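You operate a simulated robot arm through the tools that you are given. There is no shell and no other tool. Be economical: measure what you need, move in short steps, check, and stop when the job is done.

Carry out the task below with a simulated robot arm. There is one attempt and no reset: what you move stays moved.

TASK
Change the black board in the fixture case for the blue one and screw the lid back on.
Fine: black board into the yellow tray; both screws tight with the orange driver, driver back in its holder; the green board stays.

It is judged by the outcome, as a careful person would: the job done as asked, and still so three seconds after it is handed in. It fails if anything else is knocked over, pushed out of place, dropped, spilled or broken. Lids that push on must go on centred and level and be pressed home; caps that screw on are set level and turned clockwise until they are tight.

THE ROBOT
A 7-joint arm with a two-finger parallel gripper, fixed in place. Base frame: the origin is at the foot of the arm, x ahead of it, y to its left, z up; the work surface is at about z = 0. Units: mm, rad, N and s.
With the tool pointing down near the work surface it reaches from about 240 to 620 mm from the base axis. Its first joint turns from -1.152 to 1.152 rad. Payload 2.6 kg.
The TCP is the grasp point between the finger pads, 30 mm short of the fingertips. In the tool frame z runs along the fingers and y along their closing line. Largest opening 94 mm; finger width 28, thickness 10; the body of the gripper, 50 by 96 mm, starts 55 mm behind the TCP.
Orientation is that of the tool frame in the base frame, as a unit quaternion [w, x, y, z]. With the fingers straight down and closing along the base's y, the tool's x points along the base's -x, its y along +y and its z along -z.

THE INTERFACE
- The arm moves only by the tool jog_arm. Its arguments are lists of equal length, an entry for each row: "travel": the shift along the base's x, y, z in mm, a list of three; "delta_rot": the turn, a rotation vector about the base's x, y, z in degrees, a list of three. In form: {"travel": [[dx, dy, dz], ...], "delta_rot": [[wx, wy, wz], ...]}. A call has 1 to 20 rows; each row shifts and turns the commanded pose from where the row before left it. "grip" is the finger opening in mm, from 0 to 94, set as the call begins (left out, the last holds). Rows are played at 5 a second. More than 50 mm and 0.15 rad between two rows, or a gripper value outside its range, and nothing of the call is played. A pose out of reach is approached as far as the arm can. The call stops where the force on the tool passes 40 N (or 10 N more than at its start, if that is more) or the arm is blocked; 0.2 s more then pass. Each finger travels about 72 mm/s and halts on what it meets, pressing with about 29 N; the grip force reading is that of the motor and also rises with nothing between the fingers. The clock runs only during rows and for 0.2 s after the last one: add rows that do not move to give the fingers time. The reply holds the time, the measured pose of the TCP, the force on the tool along the base axes, the opening and the grip force, in the units named above and with some noise, with the torque about the TCP (base axes, N m) and any sound that the robot's microphone picked up, and new pictures: "show" is both (left out), scene, wrist or none.
- Cameras (640 x 400 px; columns grow to the right, rows downward): "scene" is fixed at [21.1, 416, 573.2]; the picture's right is [-0.90, -0.44, 0.00], its down [-0.21, 0.43, -0.88] and it looks along [0.39, -0.79, -0.48] (base axes); focal length 358 px, centre (320, 200). "wrist" rides on the gripper at [76, 14, -103] in the tool frame; the picture's right is [-0.18, 0.98, 0.00], its down [-0.75, -0.14, -0.64] and it looks along [-0.63, -0.12, 0.77] (tool axes); focal length 243 px, centre (320, 200).
- measure_at(camera, pixels): for up to 12 pixels [column, row] of the newest picture of that camera ("zoom" is the newest enlarged one), the place [x, y, z] in the base frame of the surface seen there, good to about 2 mm. No time passes.
- zoom(camera, box): a new picture of the part [left, top, right, bottom] of that camera's present view, enlarged. No time passes.
- sign_off(): hands the job in; it is judged then, once.

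Work in short steps. Measure before you move; look again where a grasp or a placing could have gone wrong, and mend it. You have 80 turns and 200 pictures in all, those below and enlarged ones among them. Open the gripper and draw the arm clear of the work before you hand the job in, unless the task says otherwise; then end with one line.

The tools are called by a JSON object that holds its "op" and its "data". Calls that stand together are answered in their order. jog_arm: Moves the arm, as the interface text tells. Its arguments: {"type":"object","properties":{"travel":{"type":"array"},"delta_rot":{"type":"array"},"grip":{"type":"number"},"show":{"type":"string","enum":["both","scene","wrist","none"]}},"required":["travel","delta_rot"]} The other tools are called the same way: measure_at (camera, pixels) gives the place of the surface under pixels of a picture; zoom (camera, box) takes an enlarged picture of a part of a camera's view; sign_off () hands the job in.

At the start:

```text
clock: 0.0
eef_pos: [304.5, -194.7, 398.4]
tcp_rot: [0.0, 0.001, 1.0, 0.0]
contact_force: [-1.2, 0.5, -0.3]
torque: [-0.01, 0.05, -0.02]
grip_width: 94.1
grasp_force: 0.1
```

scene: 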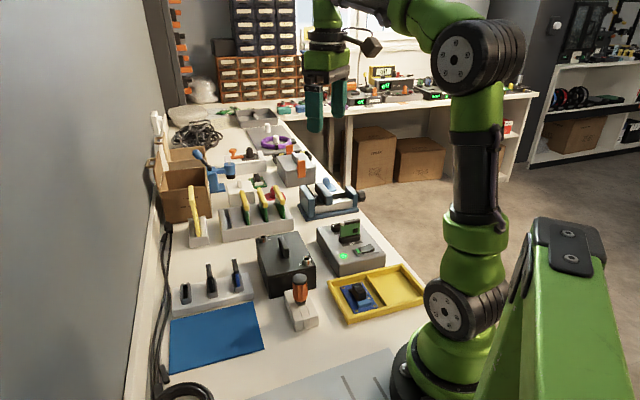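
wrist: 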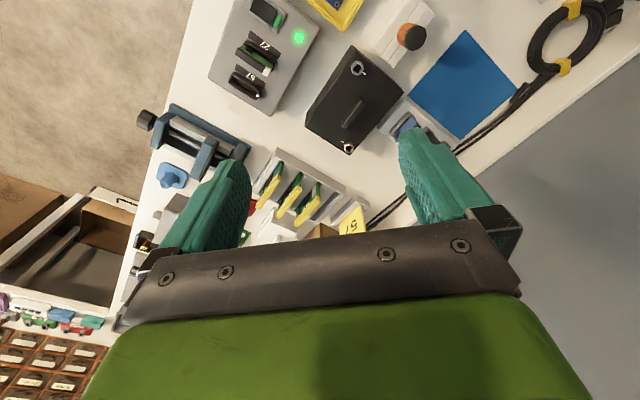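

I start by enlarging the work area in both views to identify the case, the boards, driver and tray.

{"op": "zoom", "data": {"camera": "scene", "box": [150, 210, 440, 391]}}

{"op": "zoom", "data": {"camera": "wrist", "box": [200, 0, 520, 200]}}

{"op": "zoom", "data": {"camera": "scene", "box": [150, 120, 390, 270]}}

```text
2.21 times, centred on (295, 300) of scene
```

zoom: 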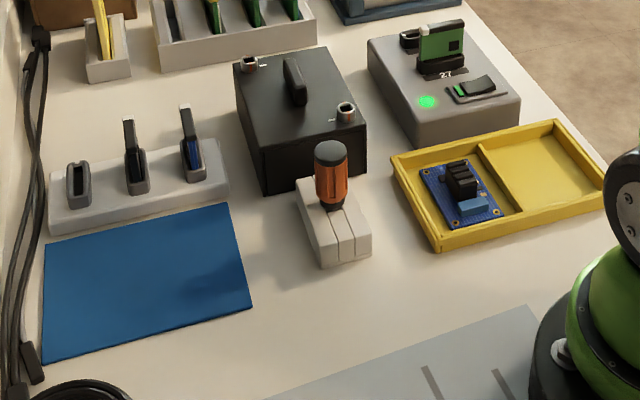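

```text
2.00 times, centred on (360, 100) of wrist
```

zoom: 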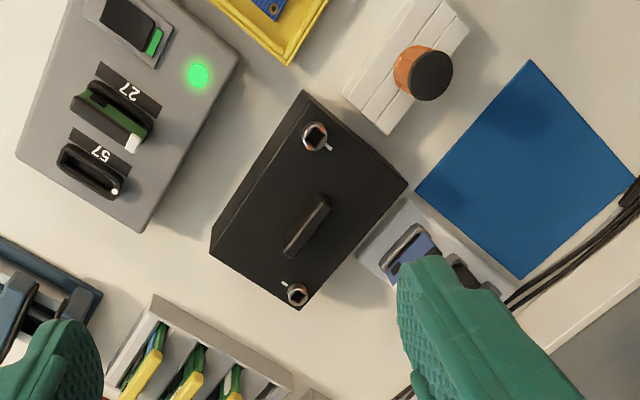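

```text
2.67 times, centred on (270, 195) of scene
```

zoom: 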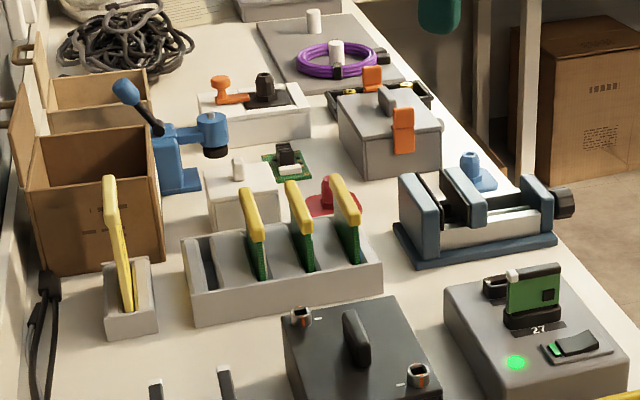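

The dark box with the two screws looks like the case. I measure key points: screws, lid handle, driver, rack, tray.

{"op": "measure_at", "data": {"camera": "wrist", "pixels": [[357, 68], [348, 147], [352, 114], [351, 46], [305, 120], [403, 92], [350, 154], [412, 36], [435, 10], [410, 122]]}}

{"op": "measure_at", "data": {"camera": "scene", "pixels": [[300, 277], [299, 300], [263, 238], [307, 259], [281, 246], [235, 262], [208, 266], [184, 285], [359, 293], [400, 288], [348, 238], [240, 290]]}}

```text
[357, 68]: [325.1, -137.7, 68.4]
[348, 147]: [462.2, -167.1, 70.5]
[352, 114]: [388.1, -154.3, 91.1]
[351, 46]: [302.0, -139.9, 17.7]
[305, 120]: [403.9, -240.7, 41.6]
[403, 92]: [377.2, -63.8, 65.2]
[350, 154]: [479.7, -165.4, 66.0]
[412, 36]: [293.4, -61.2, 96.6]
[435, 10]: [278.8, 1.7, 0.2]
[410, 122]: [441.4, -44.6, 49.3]
```

```text
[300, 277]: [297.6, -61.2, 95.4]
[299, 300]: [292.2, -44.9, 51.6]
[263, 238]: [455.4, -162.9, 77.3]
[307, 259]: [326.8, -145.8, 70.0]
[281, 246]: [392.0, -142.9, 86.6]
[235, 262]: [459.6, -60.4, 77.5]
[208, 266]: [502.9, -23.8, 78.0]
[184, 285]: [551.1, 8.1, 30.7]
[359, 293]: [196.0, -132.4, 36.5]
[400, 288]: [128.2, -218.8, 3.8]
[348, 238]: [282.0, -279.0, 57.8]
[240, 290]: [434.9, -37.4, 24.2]
```

The case's top is at z≈66, screws near (325,-140) and (460,-166). I move over for a closer look at the rack and case.

{"op": "jog_arm", "data": {"travel": [[0, 40, -20], [0, 40, -20], [0, 40, -20], [0, 20, -20]], "delta_rot": [[0, 0, 0], [0, 0, 0], [0, 0, 0], [0, 0, 0]]}}

```text
clock: 1.0
eef_pos: [306.8, -52.9, 320.2]
tcp_rot: [0.001, 0.0, 1.0, 0.001]
contact_force: [-0.3, -0.6, 0.0]
torque: [0.0, 0.01, -0.05]
grip_width: 94.1
grasp_force: 0.0
```

scene: 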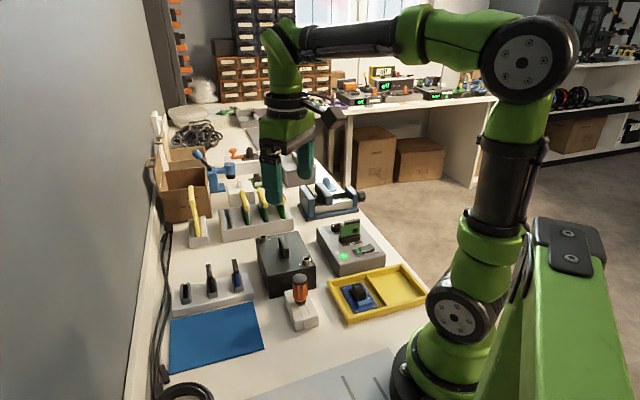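
wrist: 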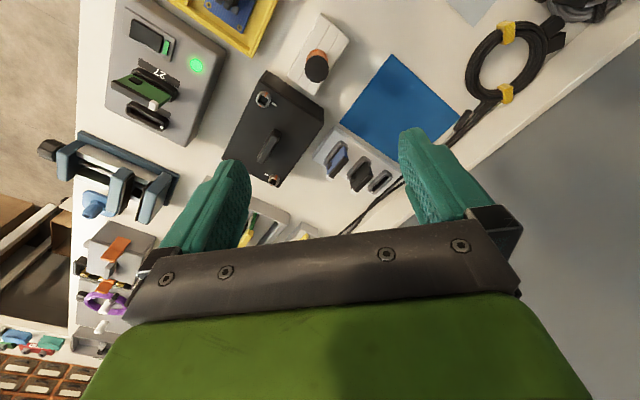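

The rack at (355,170) and case at (270,130) are visible; I enlarge them.

{"op": "zoom", "data": {"camera": "wrist", "box": [220, 60, 420, 200]}}

{"op": "zoom", "data": {"camera": "wrist", "box": [90, 0, 350, 170]}}

{"op": "zoom", "data": {"camera": "scene", "box": [160, 220, 320, 320]}}

```text
2.86 times, centred on (320, 130) of wrist
```

zoom: 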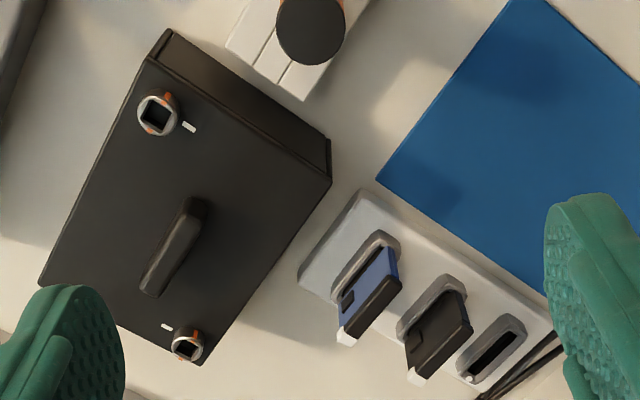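

```text
2.35 times, centred on (220, 85) of wrist
```

zoom: 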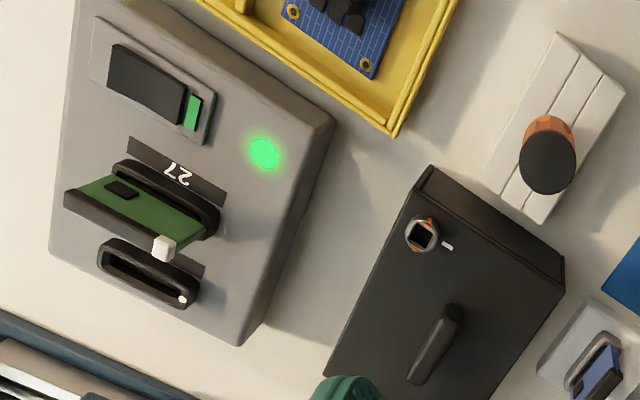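

```text
4.00 times, centred on (240, 270) of scene
```

zoom: 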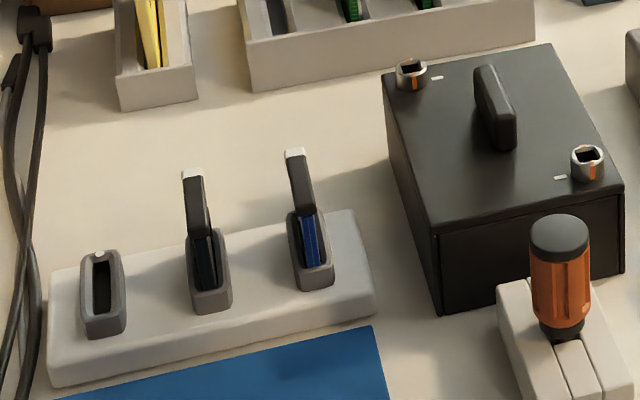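

The lid has two socket-head screws with orange marks and white ticks on the lid. I look at the driver, its holder and the screw heads closely while descending above the driver.

{"op": "jog_arm", "data": {"travel": [[-5, 0, -45], [-4, -2, -45], [-2, -2, -40]], "delta_rot": [[0, 0, 0], [0, 0, 0], [0, 0, 0]], "show": "wrist"}}

{"op": "zoom", "data": {"camera": "wrist", "box": [220, 0, 420, 125]}}

{"op": "zoom", "data": {"camera": "scene", "box": [250, 220, 350, 340]}}

```text
clock: 1.8
eef_pos: [294.1, -59.5, 187.9]
tcp_rot: [0.001, 0.0, 1.0, 0.0]
contact_force: [0.3, -0.8, -0.2]
torque: [-0.01, -0.04, 0.02]
grip_width: 93.9
grasp_force: 0.0
```

wrist: 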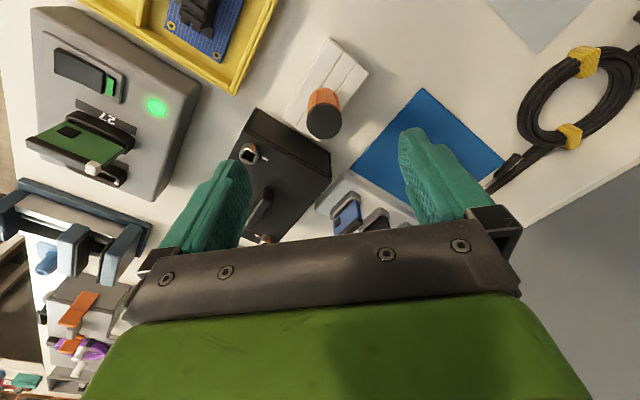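

```text
3.20 times, centred on (320, 62) of wrist
```

zoom: 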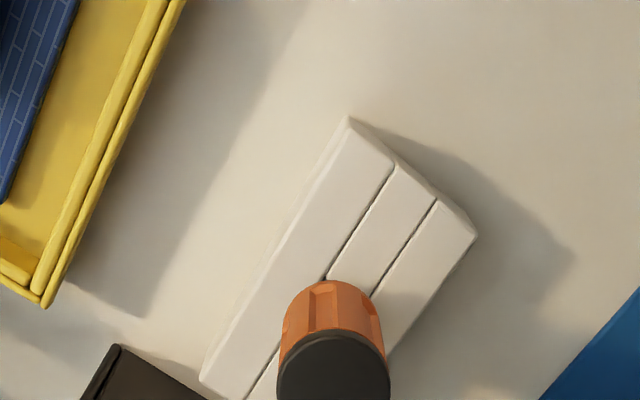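

```text
3.33 times, centred on (300, 280) of scene
```

zoom: 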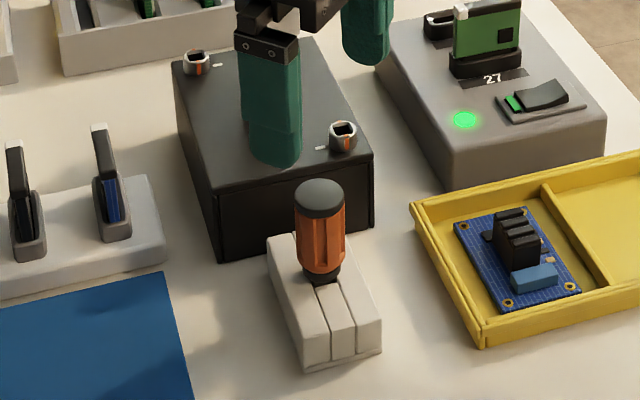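

I measure the driver's handle and holder.

{"op": "measure_at", "data": {"camera": "scene", "pixels": [[299, 279], [300, 285], [299, 295], [300, 301], [300, 303], [292, 290], [307, 290], [294, 277], [307, 277], [303, 310], [285, 292], [300, 326]]}}

{"op": "measure_at", "data": {"camera": "wrist", "pixels": [[324, 120], [308, 120], [340, 120], [324, 107], [324, 134], [320, 90], [329, 40], [367, 73], [286, 115], [300, 90]]}}

```text
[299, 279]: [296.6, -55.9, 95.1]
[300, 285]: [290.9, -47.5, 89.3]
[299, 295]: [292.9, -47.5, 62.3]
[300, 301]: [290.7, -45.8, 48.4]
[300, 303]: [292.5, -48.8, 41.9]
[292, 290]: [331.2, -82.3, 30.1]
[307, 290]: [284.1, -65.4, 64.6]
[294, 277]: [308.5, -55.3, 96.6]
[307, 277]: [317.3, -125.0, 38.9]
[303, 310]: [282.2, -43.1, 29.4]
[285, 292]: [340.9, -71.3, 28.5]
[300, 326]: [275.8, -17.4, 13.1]
```

```text
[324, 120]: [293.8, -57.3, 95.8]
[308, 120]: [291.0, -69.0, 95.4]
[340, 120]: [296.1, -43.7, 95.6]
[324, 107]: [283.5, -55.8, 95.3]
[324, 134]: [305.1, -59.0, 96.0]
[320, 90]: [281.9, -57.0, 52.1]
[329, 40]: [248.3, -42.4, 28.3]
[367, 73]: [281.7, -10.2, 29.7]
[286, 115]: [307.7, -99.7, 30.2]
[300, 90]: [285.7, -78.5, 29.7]
```

The handle axis is at about (294.5,-57.5), radius 13, from z≈48 to 96. I descend with a 60 mm opening to TCP z≈74 and close.

{"op": "jog_arm", "data": {"travel": [[0, 2, -40], [0, 0, -40], [0, 0, -34]], "delta_rot": [[0, 0, 0], [0, 0, 0], [0, 0, 0]], "grip": 60, "show": "both"}}

```text
clock: 2.6
eef_pos: [295.0, -56.6, 74.1]
tcp_rot: [0.001, -0.001, 1.0, -0.001]
contact_force: [0.7, 0.0, 1.9]
torque: [0.0, -0.02, 0.03]
grip_width: 60.2
grasp_force: 0.1
```

scene: 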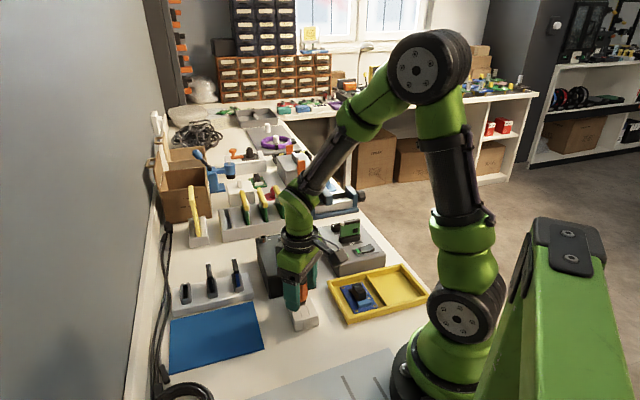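
wrist: 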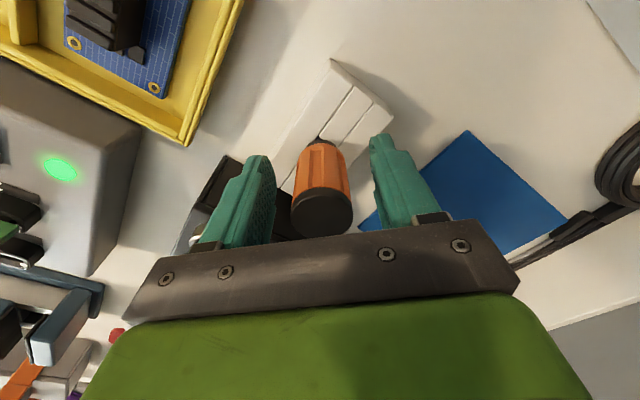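

The handle sits between the fingers; I close and wait.

{"op": "jog_arm", "data": {"travel": [[0, 0, 0], [0, 0, 0], [0, 0, 0], [0, 0, 0]], "delta_rot": [[0, 0, 0], [0, 0, 0], [0, 0, 0], [0, 0, 0]], "grip": 0, "show": "wrist"}}

```text
clock: 3.6
eef_pos: [294.5, -57.2, 75.0]
tcp_rot: [0.001, 0.0, 1.0, 0.0]
contact_force: [-0.9, -0.6, 0.4]
torque: [0.02, -0.01, -0.02]
grip_width: 28.4
grasp_force: 29.3
```

wrist: 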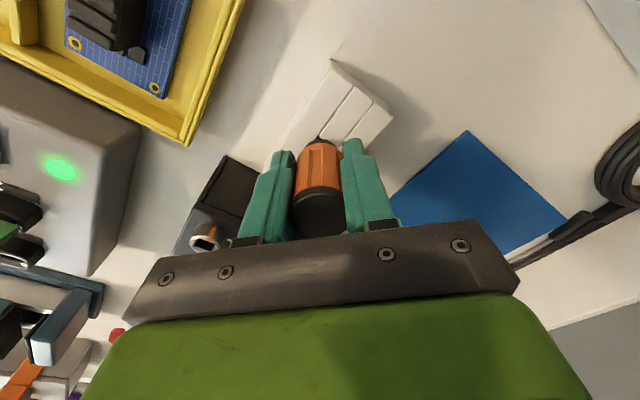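

Gripped at 28.4 mm, 29 N. I lift straight up.

{"op": "jog_arm", "data": {"travel": [[0, 0, 15], [0, 0, 30], [0, 0, 40], [0, 0, 35]], "delta_rot": [[0, 0, 0], [0, 0, 0], [0, 0, 0], [0, 0, 0]]}}

{"op": "zoom", "data": {"camera": "scene", "box": [240, 200, 370, 340]}}

{"op": "zoom", "data": {"camera": "wrist", "box": [220, 70, 420, 220]}}

```text
clock: 4.6
eef_pos: [293.2, -55.3, 196.8]
tcp_rot: [0.0, 0.0, 1.0, 0.0]
contact_force: [0.4, 0.4, -0.3]
torque: [0.03, -0.04, -0.04]
grip_width: 28.8
grasp_force: 29.2
```

scene: 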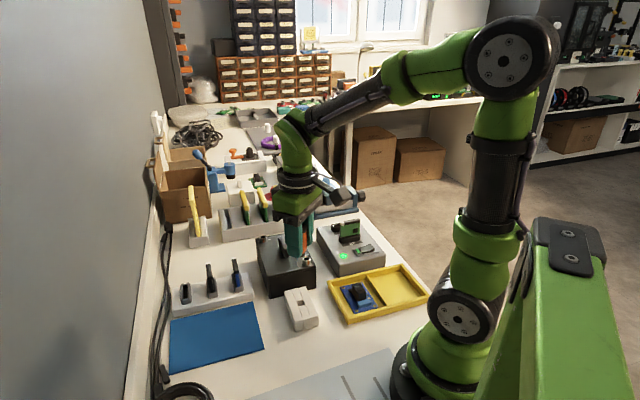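
wrist: 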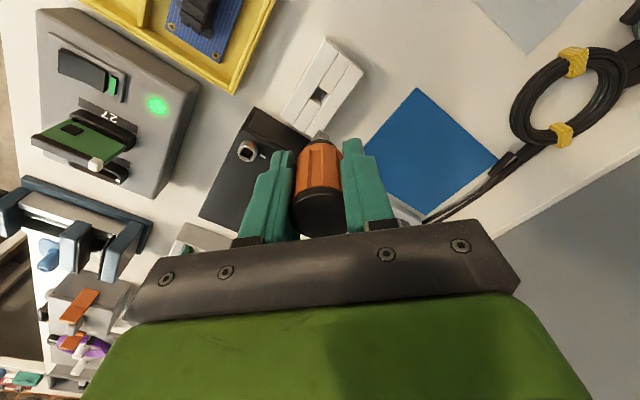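

```text
2.86 times, centred on (305, 270) of scene
```

zoom: 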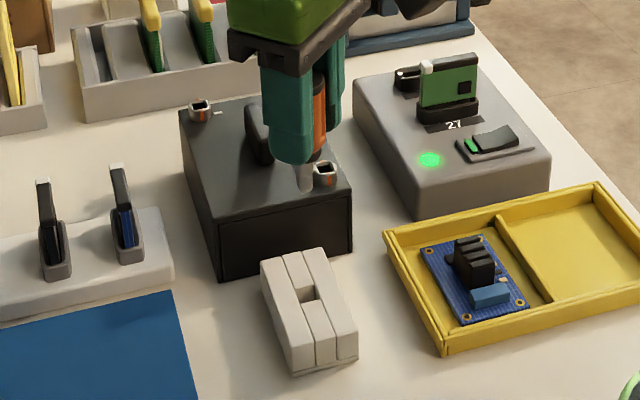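

```text
2.67 times, centred on (320, 145) of wrist
```

zoom: 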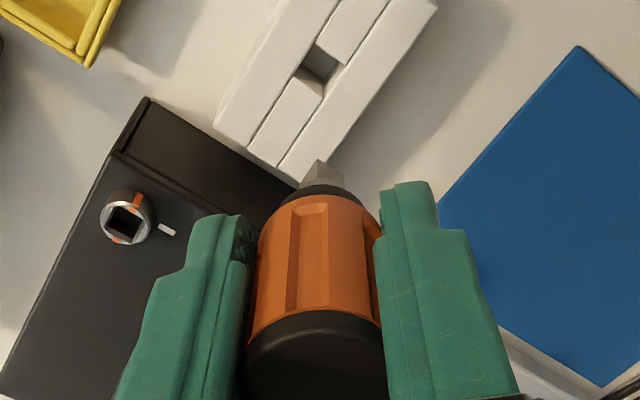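

The driver has a square shaft and came out cleanly. I measure the tip position and the screw's and case's geometry.

{"op": "measure_at", "data": {"camera": "wrist", "pixels": [[320, 131], [323, 139], [255, 108], [308, 137], [203, 218], [245, 151], [249, 144], [240, 153], [254, 152], [247, 160], [318, 97]]}}

{"op": "measure_at", "data": {"camera": "scene", "pixels": [[302, 262], [301, 266], [303, 267], [302, 258]]}}

{"op": "zoom", "data": {"camera": "wrist", "box": [225, 130, 345, 205]}}

{"op": "zoom", "data": {"camera": "scene", "box": [285, 230, 325, 270]}}

```text
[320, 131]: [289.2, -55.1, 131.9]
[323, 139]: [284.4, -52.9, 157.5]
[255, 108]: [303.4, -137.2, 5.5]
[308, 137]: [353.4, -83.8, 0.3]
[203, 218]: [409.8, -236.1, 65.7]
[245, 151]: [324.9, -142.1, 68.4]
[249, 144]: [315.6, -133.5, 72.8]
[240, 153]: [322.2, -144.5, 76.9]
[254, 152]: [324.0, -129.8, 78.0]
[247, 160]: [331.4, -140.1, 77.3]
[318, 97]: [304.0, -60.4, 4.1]
```

```text
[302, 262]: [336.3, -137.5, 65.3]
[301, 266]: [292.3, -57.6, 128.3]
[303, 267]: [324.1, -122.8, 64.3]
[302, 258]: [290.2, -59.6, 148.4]
```

```text
5.33 times, centred on (285, 168) of wrist
```

zoom: 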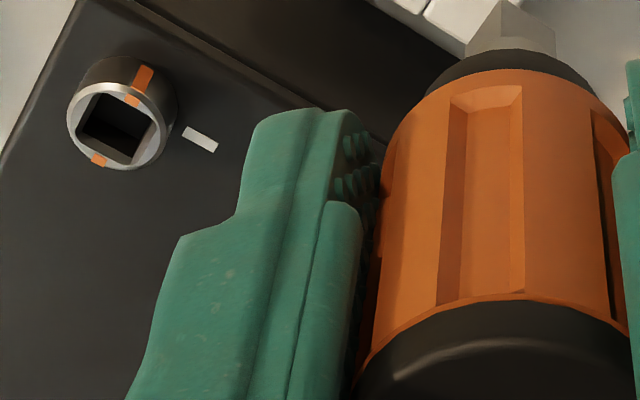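

```text
10.00 times, centred on (305, 250) of scene
```

zoom: 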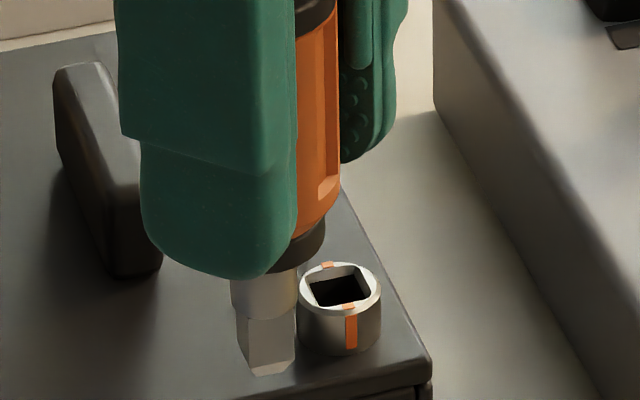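

Tip is ~69 mm below the TCP; screw A centre ≈(324,-137.5), rim at z≈78. I zoom for the socket's square orientation and the tip's.

{"op": "zoom", "data": {"camera": "wrist", "box": [232, 136, 272, 166]}}

{"op": "zoom", "data": {"camera": "scene", "box": [300, 250, 316, 268]}}

{"op": "zoom", "data": {"camera": "scene", "box": [250, 225, 290, 255]}}

```text
13.33 times, centred on (252, 151) of wrist
```

zoom: 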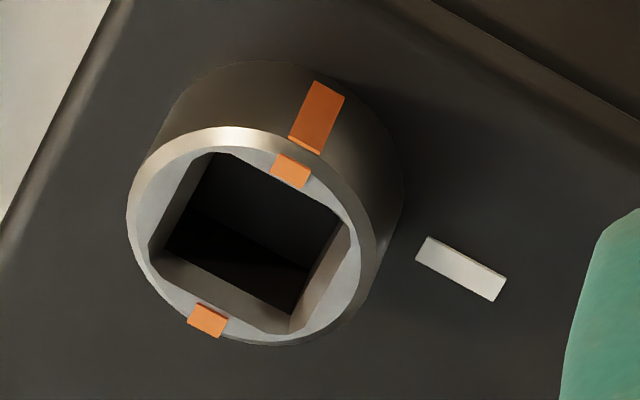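

```text
16.00 times, centred on (308, 259) of scene
```

zoom: 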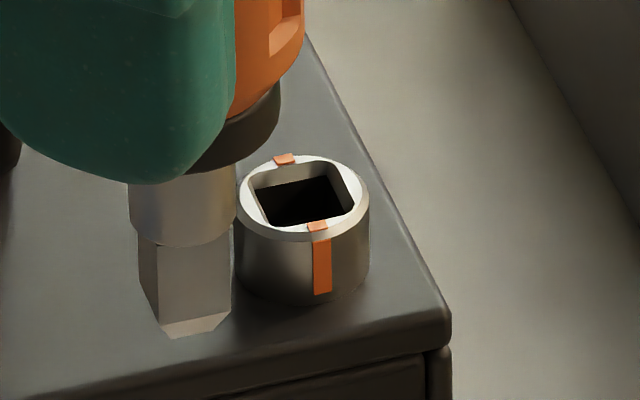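

```text
13.33 times, centred on (270, 240) of scene
```

zoom: 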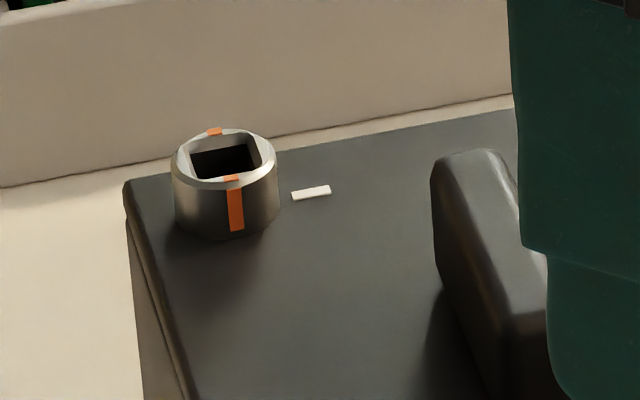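

The socket's square lies at 45° in base, the same as the driver in its holder, so no turn is needed before insertion. I measure the rim finely.

{"op": "zoom", "data": {"camera": "wrist", "box": [232, 136, 272, 166]}}

{"op": "measure_at", "data": {"camera": "zoom", "pixels": [[140, 210], [366, 265], [225, 140], [275, 335], [292, 172], [207, 320], [160, 175], [335, 310], [430, 245], [495, 290]]}}

{"op": "measure_at", "data": {"camera": "scene", "pixels": [[307, 254.5], [308, 264], [301, 258.8], [314.5, 259.5], [264, 233.2], [264, 237], [261.2, 235.5], [267, 235.5]]}}

```text
13.33 times, centred on (252, 151) of wrist
```

zoom: 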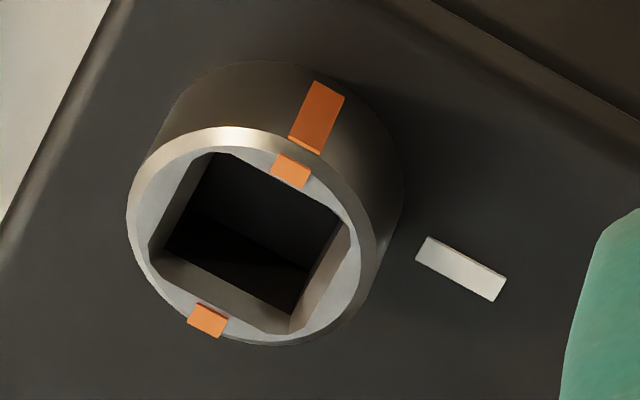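

```text
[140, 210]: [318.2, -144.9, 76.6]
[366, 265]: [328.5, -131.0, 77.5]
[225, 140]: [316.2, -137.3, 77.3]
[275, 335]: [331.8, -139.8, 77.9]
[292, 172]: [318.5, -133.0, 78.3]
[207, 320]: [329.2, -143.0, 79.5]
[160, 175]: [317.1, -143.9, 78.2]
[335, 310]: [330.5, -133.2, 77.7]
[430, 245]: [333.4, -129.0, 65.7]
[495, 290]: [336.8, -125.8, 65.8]
```

```text
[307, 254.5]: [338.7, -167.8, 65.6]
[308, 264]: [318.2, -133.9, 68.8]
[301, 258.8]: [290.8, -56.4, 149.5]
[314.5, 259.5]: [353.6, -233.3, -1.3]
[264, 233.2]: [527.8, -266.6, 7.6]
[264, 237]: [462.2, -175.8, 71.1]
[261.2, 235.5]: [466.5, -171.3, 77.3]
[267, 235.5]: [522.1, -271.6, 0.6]
```

Screw A centre ≈(323.8,-138.3). I move above it and lower the tip to ~8 mm above the rim.

{"op": "jog_arm", "data": {"travel": [[10, -27, 0], [10, -27, 0], [10.3, -27.5, -15], [0, 0, -24]], "delta_rot": [[0, 0, 0], [0, 0, 0], [0, 0, 0], [0, 0, 0]]}}

{"op": "zoom", "data": {"camera": "wrist", "box": [280, 90, 360, 150]}}

{"op": "zoom", "data": {"camera": "scene", "box": [280, 230, 330, 270]}}

```text
clock: 5.6
eef_pos: [323.1, -138.5, 154.1]
tcp_rot: [0.0, 0.0, 1.0, 0.0]
contact_force: [-0.3, 0.3, -0.1]
torque: [-0.02, 0.02, 0.0]
grip_width: 28.6
grasp_force: 28.4
```

scene: 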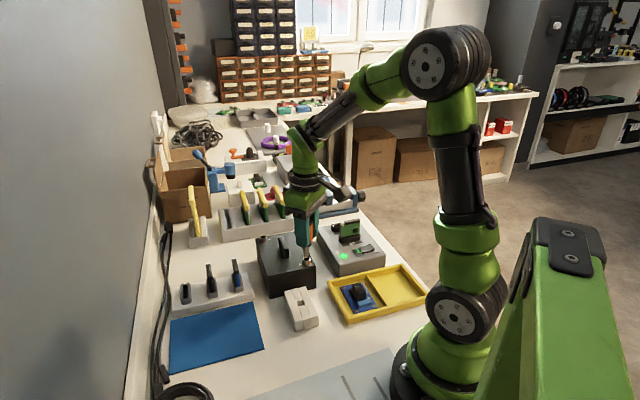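
wrist: 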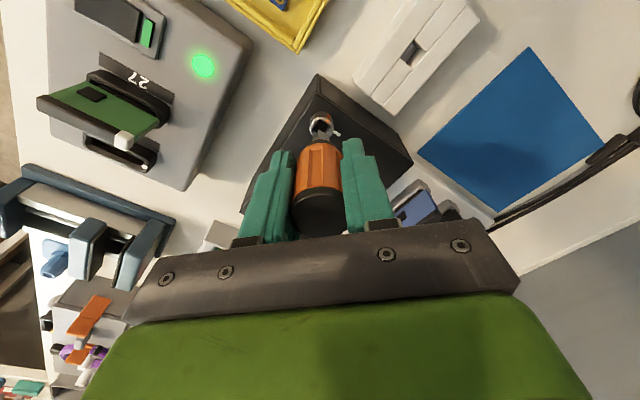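

```text
6.67 times, centred on (320, 120) of wrist
```

zoom: 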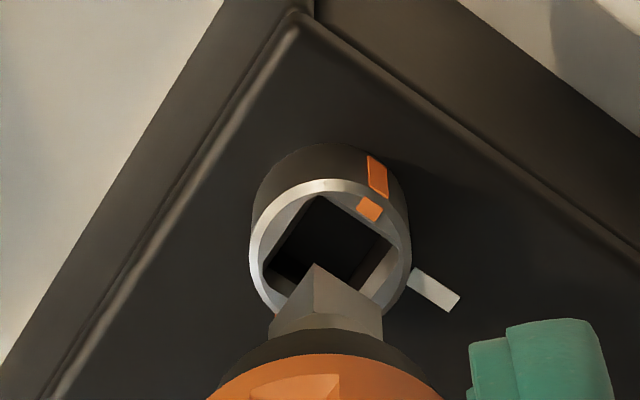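

```text
10.00 times, centred on (305, 250) of scene
```

zoom: 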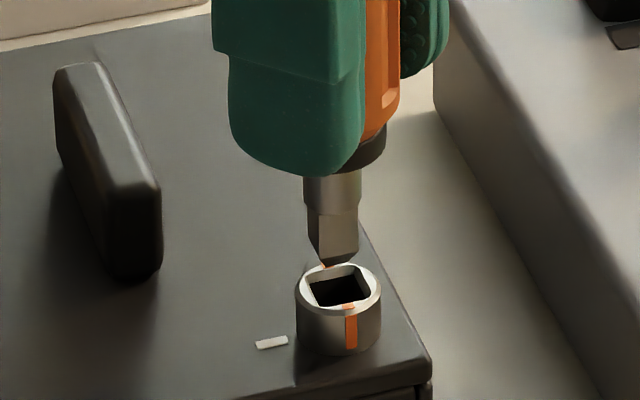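

The tip's square matches the socket and is centred within ~1 mm. I nudge slightly and descend gently, watching the force.

{"op": "jog_arm", "data": {"travel": [[-0.4, -0.2, -4], [0, 0, -4], [0, 0, -3], [0, 0, -3]], "delta_rot": [[0, 0, 0], [0, 0, 0], [0, 0, 0], [0, 0, 0]], "show": "none"}}

{"op": "zoom", "data": {"camera": "scene", "box": [280, 230, 330, 270]}}

```text
clock: 6.6
eef_pos: [323.0, -139.1, 140.7]
tcp_rot: [0.001, 0.0, 1.0, 0.001]
contact_force: [0.9, -0.1, -1.3]
torque: [-0.04, 0.01, 0.0]
grip_width: 28.6
grasp_force: 29.2
```

```text
10.00 times, centred on (305, 250) of scene
```

zoom: 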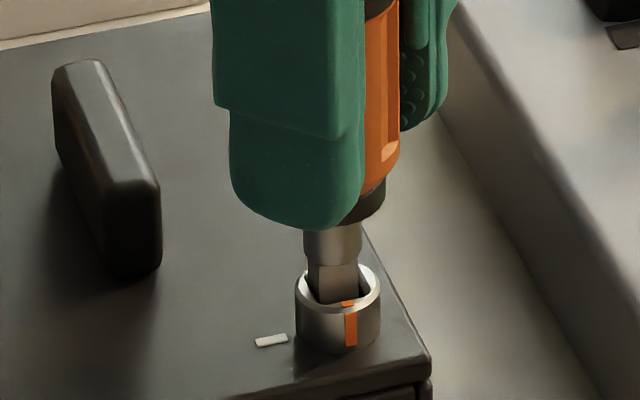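

The tip has entered the socket with no force. I go down further until it seats.

{"op": "jog_arm", "data": {"travel": [[0, 0, -2], [0, 0, -2], [0, 0, -2], [0, 0, -1]], "delta_rot": [[0, 0, 0], [0, 0, 0], [0, 0, 0], [0, 0, 0]], "show": "none"}}

{"op": "zoom", "data": {"camera": "scene", "box": [280, 230, 330, 270]}}

```text
clock: 7.6
eef_pos: [325.7, -138.2, 136.0]
tcp_rot: [0.003, -0.001, 1.0, 0.0]
contact_force: [2.8, 2.6, 24.6]
torque: [0.22, -0.26, -0.02]
grip_width: 29.1
grasp_force: 28.7
```

```text
10.00 times, centred on (305, 250) of scene
```

zoom: 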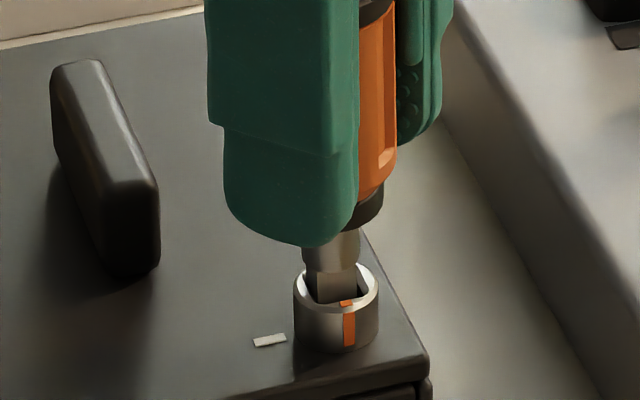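

It's bottomed (24 N up at z=136). I back off 2 mm and turn counter-clockwise (+z) a little to feel the screw.

{"op": "jog_arm", "data": {"travel": [[0, 0, 2.5], [0, 0, 0], [0, 0, 0], [0, 0, 0], [0, 0, 0]], "delta_rot": [[0, 0, 0], [0, 0, 8], [0, 0, 8], [0, 0, 8], [0, 0, 8]], "show": "none"}}

{"op": "zoom", "data": {"camera": "scene", "box": [280, 230, 330, 270]}}

```text
clock: 8.8
eef_pos: [322.6, -138.9, 137.3]
tcp_rot: [-0.001, -0.277, 0.961, 0.001]
contact_force: [1.6, -6.5, -1.6]
torque: [-0.5, -0.12, -0.48]
grip_width: 29.2
grasp_force: 29.0
```

```text
10.00 times, centred on (305, 250) of scene
```

zoom: 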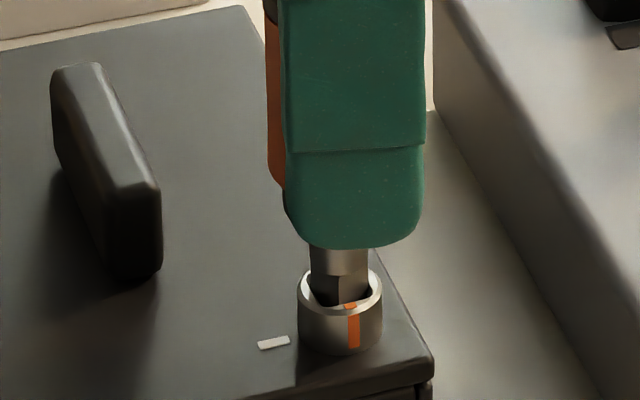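

The screw mark hasn't visibly turned; torque is -0.48 Nm, so it resists. I turn a bit further and watch.

{"op": "jog_arm", "data": {"travel": [[0, 0, 0], [0, 0, 0], [0, 0, 0]], "delta_rot": [[0, 0, 8], [0, 0, 8], [0, 0, 8]], "show": "wrist"}}

{"op": "zoom", "data": {"camera": "scene", "box": [280, 230, 330, 270]}}

```text
clock: 9.6
eef_pos: [322.6, -136.9, 137.6]
tcp_rot: [0.001, -0.47, 0.883, 0.001]
contact_force: [2.4, -2.3, -1.1]
torque: [-0.22, -0.19, -0.42]
grip_width: 28.5
grasp_force: 29.1
```

wrist: 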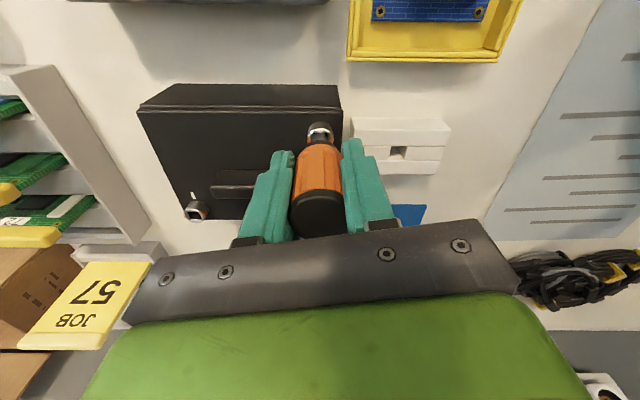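

```text
10.00 times, centred on (305, 250) of scene
```

zoom: 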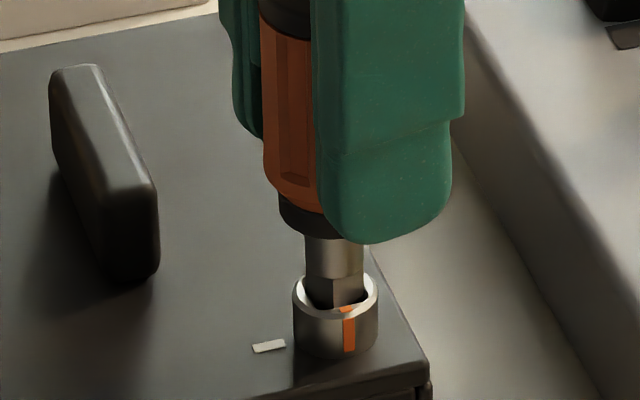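

The screw seems still unmoved and the driver may slip in the grip. I look closely, noticing also the yellow "JOB 57" card.

{"op": "zoom", "data": {"camera": "wrist", "box": [270, 105, 370, 210]}}

{"op": "zoom", "data": {"camera": "wrist", "box": [0, 50, 200, 350]}}

{"op": "zoom", "data": {"camera": "scene", "box": [300, 250, 316, 268]}}

```text
3.81 times, centred on (320, 158) of wrist
```

zoom: 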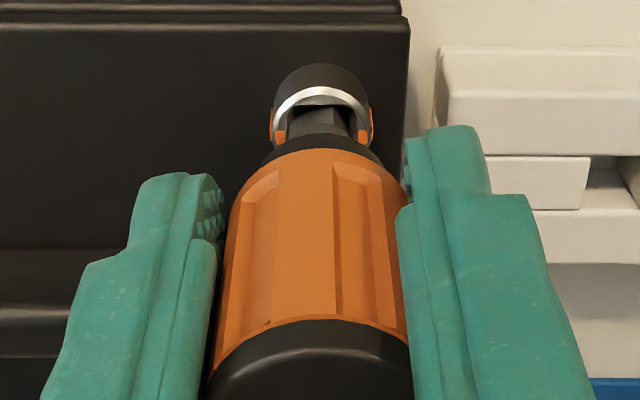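

```text
1.33 times, centred on (100, 200) of wrist
```

zoom: 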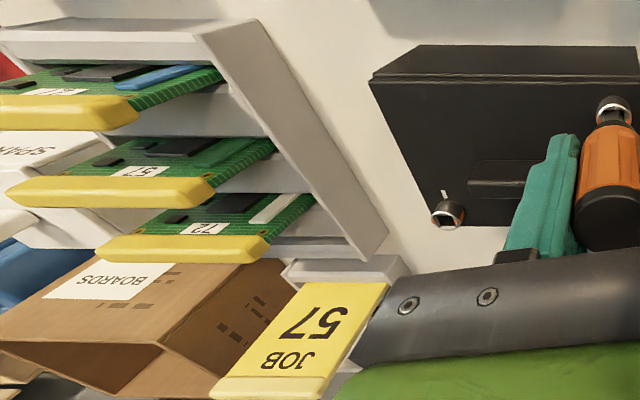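

```text
16.00 times, centred on (308, 259) of scene
```

zoom: 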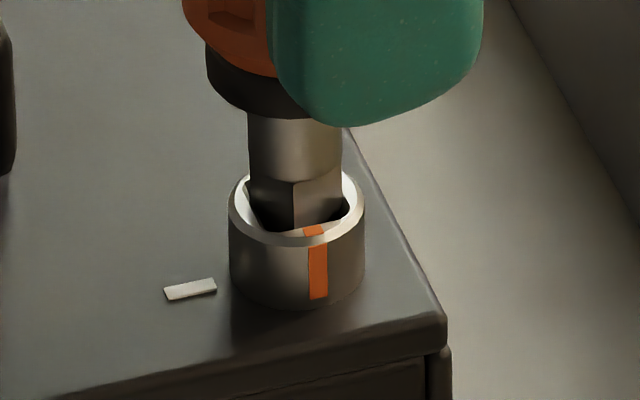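

The driver itself turned ~27° inside the socket while the screw's mark barely moved, so the tip may not be fully seated in the square. I turn back to alignment and press down, to see if it seats deeper.

{"op": "jog_arm", "data": {"travel": [[0, 0, 0], [0, 0, 0], [0, 0, 0], [0, 0, 0], [0, 0, -1], [0, 0, -1], [0, 0, -1]], "delta_rot": [[0, 0, -7], [0, 0, -7], [0, 0, -7], [0, 0, -6], [0, 0, 0], [0, 0, 0], [0, 0, 0]], "show": "none"}}

{"op": "zoom", "data": {"camera": "scene", "box": [300, 250, 316, 268]}}

```text
clock: 11.2
eef_pos: [324.5, -137.2, 135.6]
tcp_rot: [0.002, -0.25, 0.968, 0.0]
contact_force: [-4.8, 4.4, 25.8]
torque: [0.28, 0.2, -0.01]
grip_width: 28.9
grasp_force: 29.0
```

```text
16.00 times, centred on (308, 259) of scene
```

zoom: 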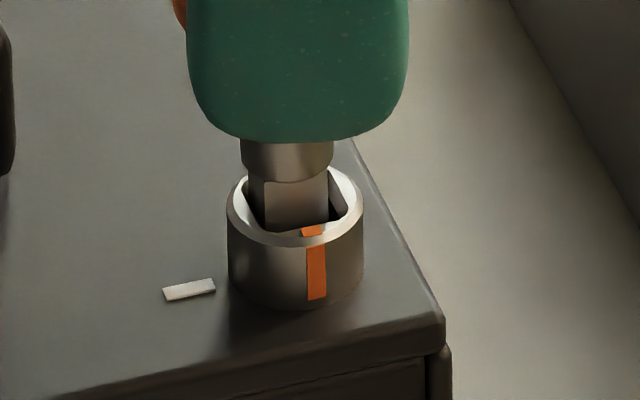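

The driver is bottomed with ~25° of free play each way, and the screw resisted counter-clockwise at ~0.48 Nm. The orange marks stand 90° from the ticks, so I test the other direction gently: off the bottom, then clockwise.

{"op": "jog_arm", "data": {"travel": [[0, 0, 2], [0, 0, 0], [0, 0, 0], [0, 0, 0], [0, 0, 0], [0, 0, 0]], "delta_rot": [[0, 0, 0], [0, 0, -8], [0, 0, -8], [0, 0, -8], [0, 0, -8], [0, 0, -6]], "show": "none"}}

{"op": "zoom", "data": {"camera": "scene", "box": [300, 250, 316, 268]}}

```text
clock: 12.6
eef_pos: [322.0, -138.5, 136.3]
tcp_rot: [0.0, 0.081, 0.997, 0.0]
contact_force: [1.7, 0.2, 2.0]
torque: [0.12, -0.02, 0.04]
grip_width: 28.6
grasp_force: 29.2
```

```text
16.00 times, centred on (308, 259) of scene
```

zoom: 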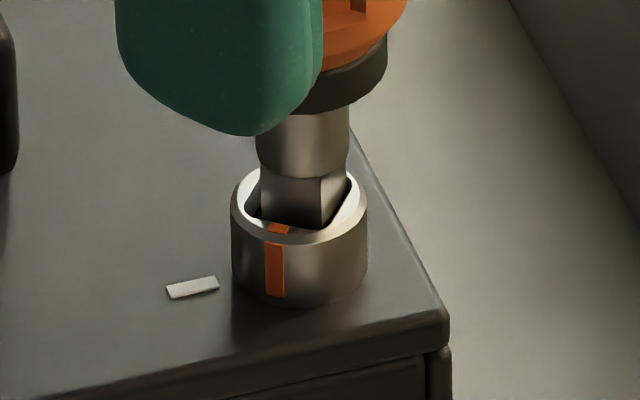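

Clockwise the screw turns freely toward the tick, so it started at its counter-clockwise (loose) stop. I go on clockwise to learn where it gets tight.

{"op": "jog_arm", "data": {"travel": [[0, 0, 0], [0, 0, 0], [0, 0, 0], [0, 0, 0], [0, 0, 0], [0, 0, 0]], "delta_rot": [[0, 0, -8], [0, 0, -8], [0, 0, -8], [0, 0, -8], [0, 0, -8], [0, 0, -8]], "show": "none"}}

{"op": "zoom", "data": {"camera": "scene", "box": [290, 245, 322, 272]}}

```text
clock: 14.0
eef_pos: [322.2, -139.1, 133.7]
tcp_rot: [0.0, 0.478, 0.878, 0.0]
contact_force: [-0.3, -0.1, -0.9]
torque: [0.01, -0.01, -0.01]
grip_width: 28.6
grasp_force: 29.4
```

```text
14.81 times, centred on (306, 258) of scene
```

zoom: 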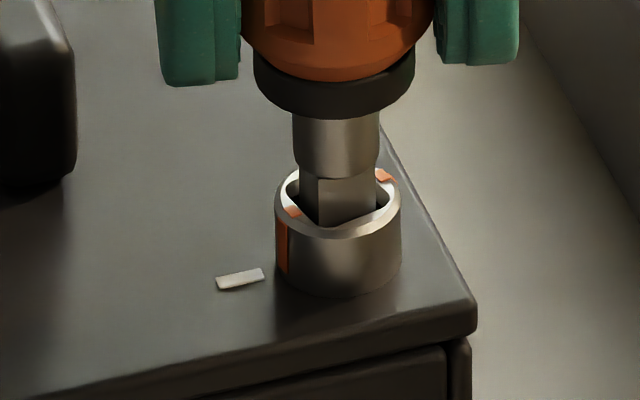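

The mark is now almost at the tick, torque still ~0. I turn 24° more.

{"op": "jog_arm", "data": {"travel": [[0, 0, 0], [0, 0, 0], [0, 0, 0]], "delta_rot": [[0, 0, -8], [0, 0, -8], [0, 0, -8]], "show": "wrist"}}

{"op": "zoom", "data": {"camera": "scene", "box": [290, 245, 322, 272]}}

```text
clock: 14.8
eef_pos: [324.2, -137.7, 136.0]
tcp_rot: [0.001, 0.651, 0.759, 0.0]
contact_force: [4.0, -0.1, -4.7]
torque: [-0.02, -0.23, 0.28]
grip_width: 28.6
grasp_force: 29.1
```

wrist: 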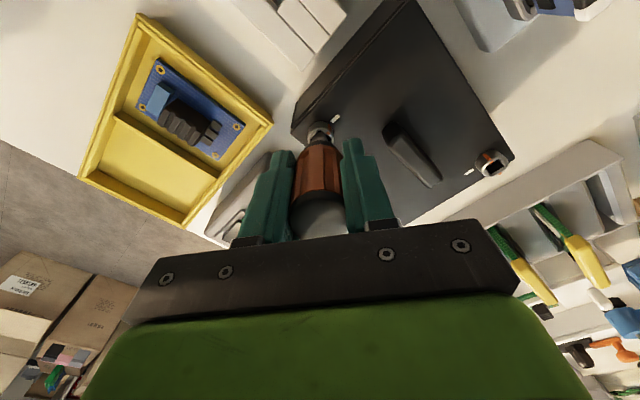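

```text
14.81 times, centred on (306, 258) of scene
```

zoom: 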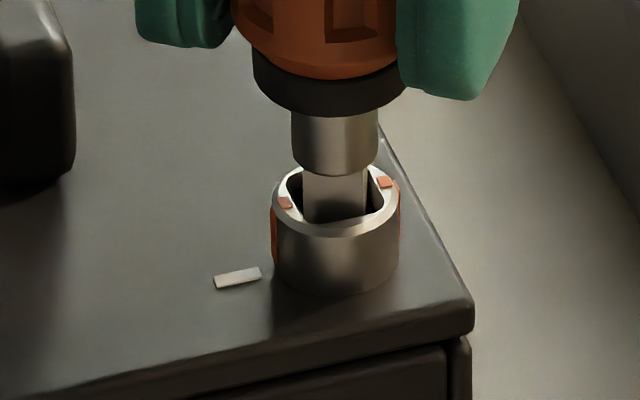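

At the tick, the torque rises to 0.28: aligned with the tick = tight, and 90° counter-clockwise = loose. Both screws therefore started loose. I turn this one back to its loose position.

{"op": "jog_arm", "data": {"travel": [[0, 0, 0], [0, 0, 0], [0, 0, 0], [0, 0, 0], [0, 0, 0], [0, 0, 0], [0, 0, 0], [0, 0, 0], [0, 0, 0], [0, 0, 0], [0, 0, 0], [0, 0, 0], [0, 0, 0], [0, 0, 0], [0, 0, 0], [0, 0, 0], [0, 0, 0]], "delta_rot": [[0, 0, 8], [0, 0, 8], [0, 0, 8], [0, 0, 8], [0, 0, 8], [0, 0, 8], [0, 0, 8], [0, 0, 8], [0, 0, 8], [0, 0, 8], [0, 0, 8], [0, 0, 8], [0, 0, 8], [0, 0, 8], [0, 0, 8], [0, 0, 8], [0, 0, 8]], "show": "none"}}

{"op": "zoom", "data": {"camera": "scene", "box": [290, 245, 322, 272]}}

```text
clock: 18.4
eef_pos: [324.5, -139.2, 135.6]
tcp_rot: [0.001, -0.462, 0.887, -0.001]
contact_force: [1.1, -2.9, 0.4]
torque: [-0.16, -0.1, -0.35]
grip_width: 28.4
grasp_force: 28.7
```

```text
14.81 times, centred on (306, 258) of scene
```

zoom: 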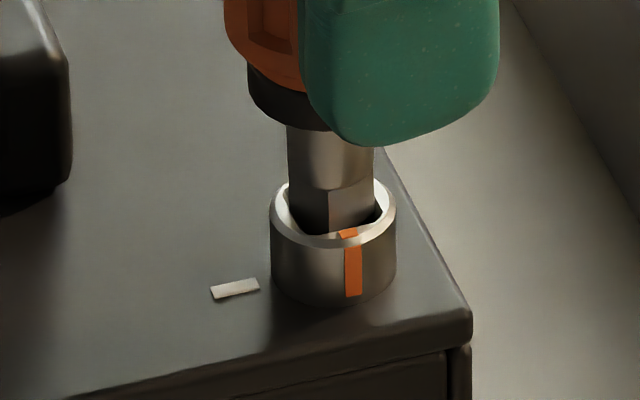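

Back at the loose stop. I turn the driver -25° to realign with the 45° square, lift it and carry it to above its holder, since the hand must be free for the lid.

{"op": "jog_arm", "data": {"travel": [[0, 0, 0], [0, 0, 0], [0, 0, 0], [0, 0, 0], [0, 0, 20], [0, 0, 40], [-10, 27, 0], [-10, 27, 0], [-9.5, 27, 0]], "delta_rot": [[0, 0, -7], [0, 0, -6], [0, 0, -6], [0, 0, -6], [0, 0, 0], [0, 0, 0], [0, 0, 0], [0, 0, 0], [0, 0, 0]]}}

{"op": "zoom", "data": {"camera": "wrist", "box": [280, 60, 360, 150]}}

{"op": "zoom", "data": {"camera": "scene", "box": [270, 240, 340, 340]}}

```text
clock: 20.4
eef_pos: [293.0, -55.6, 195.8]
tcp_rot: [0.0, -0.259, 0.966, 0.0]
contact_force: [-0.4, 0.3, -0.4]
torque: [0.02, 0.02, -0.02]
grip_width: 28.7
grasp_force: 28.7
```

scene: 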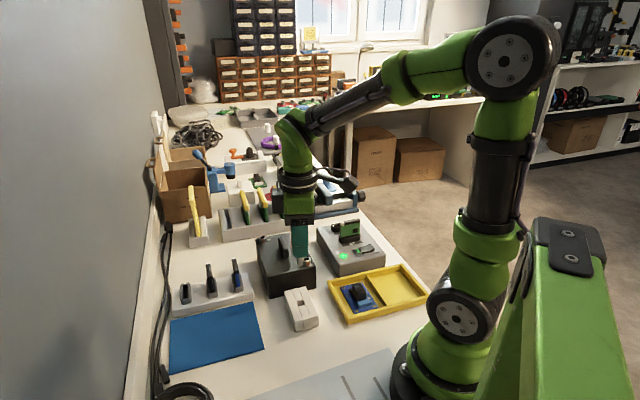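
wrist: 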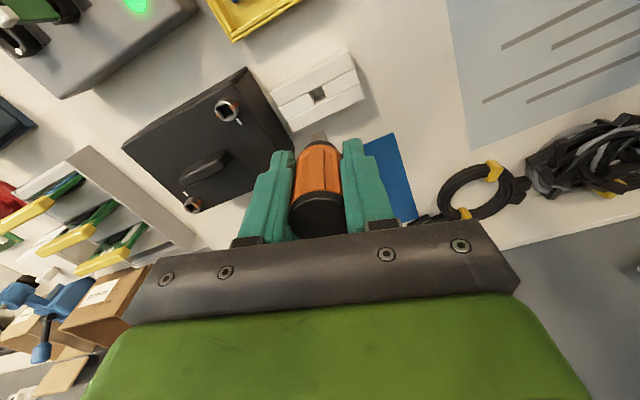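

```text
4.44 times, centred on (320, 105) of wrist
```

zoom: 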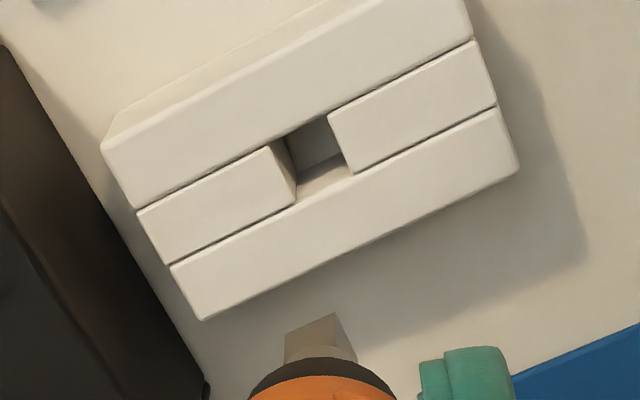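

```text
4.00 times, centred on (305, 290) of scene
```

zoom: 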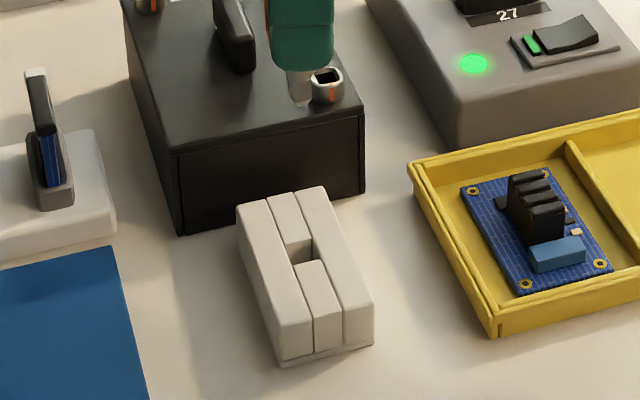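

The tip looks parallel to the holder hole. I measure the hole's corners.

{"op": "measure_at", "data": {"camera": "wrist", "pixels": [[310.5, 91.5], [323.5, 85.5], [328.5, 99], [314, 106], [322, 104.5], [317, 87], [311.5, 98], [326.5, 92]]}}

{"op": "measure_at", "data": {"camera": "scene", "pixels": [[303.5, 305.5], [307.5, 301], [300, 301.5], [306, 296.5], [301, 265], [299.5, 261], [303, 261]]}}

```text
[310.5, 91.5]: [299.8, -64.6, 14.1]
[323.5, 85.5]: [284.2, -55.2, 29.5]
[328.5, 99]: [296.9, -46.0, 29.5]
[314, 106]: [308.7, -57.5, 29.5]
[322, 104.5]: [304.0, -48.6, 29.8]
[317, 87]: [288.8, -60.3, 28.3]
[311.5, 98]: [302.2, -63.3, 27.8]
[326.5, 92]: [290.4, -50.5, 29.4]
```

```text
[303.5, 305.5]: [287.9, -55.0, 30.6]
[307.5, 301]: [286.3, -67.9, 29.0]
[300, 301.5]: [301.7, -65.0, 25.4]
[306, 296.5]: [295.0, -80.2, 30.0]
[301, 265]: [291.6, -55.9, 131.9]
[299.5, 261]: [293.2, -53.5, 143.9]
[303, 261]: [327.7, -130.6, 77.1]
```

Hole centre ≈(296,-57). I shift +1.5 in x and lower toward the stored height.

{"op": "jog_arm", "data": {"travel": [[1.5, 0, -40], [0, 0, -40], [0, 0, -25], [0, 0, -8]], "delta_rot": [[0, 0, 0], [0, 0, 0], [0, 0, 0], [0, 0, 0]], "show": "scene"}}

{"op": "zoom", "data": {"camera": "scene", "box": [270, 260, 340, 340]}}

```text
clock: 21.4
eef_pos: [292.8, -54.2, 82.1]
tcp_rot: [0.0, -0.259, 0.966, 0.0]
contact_force: [1.9, -2.0, 0.2]
torque: [-0.1, -0.11, 0.03]
grip_width: 28.6
grasp_force: 28.4
```

scene: 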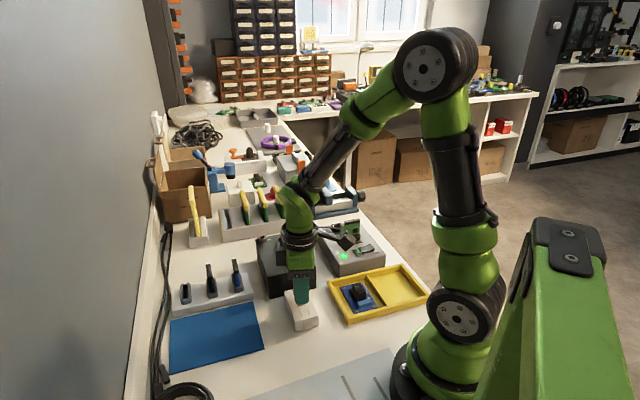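

```text
5.00 times, centred on (305, 300) of scene
```

zoom: 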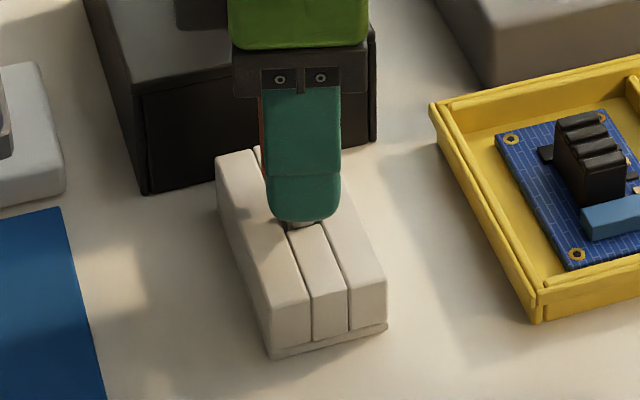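

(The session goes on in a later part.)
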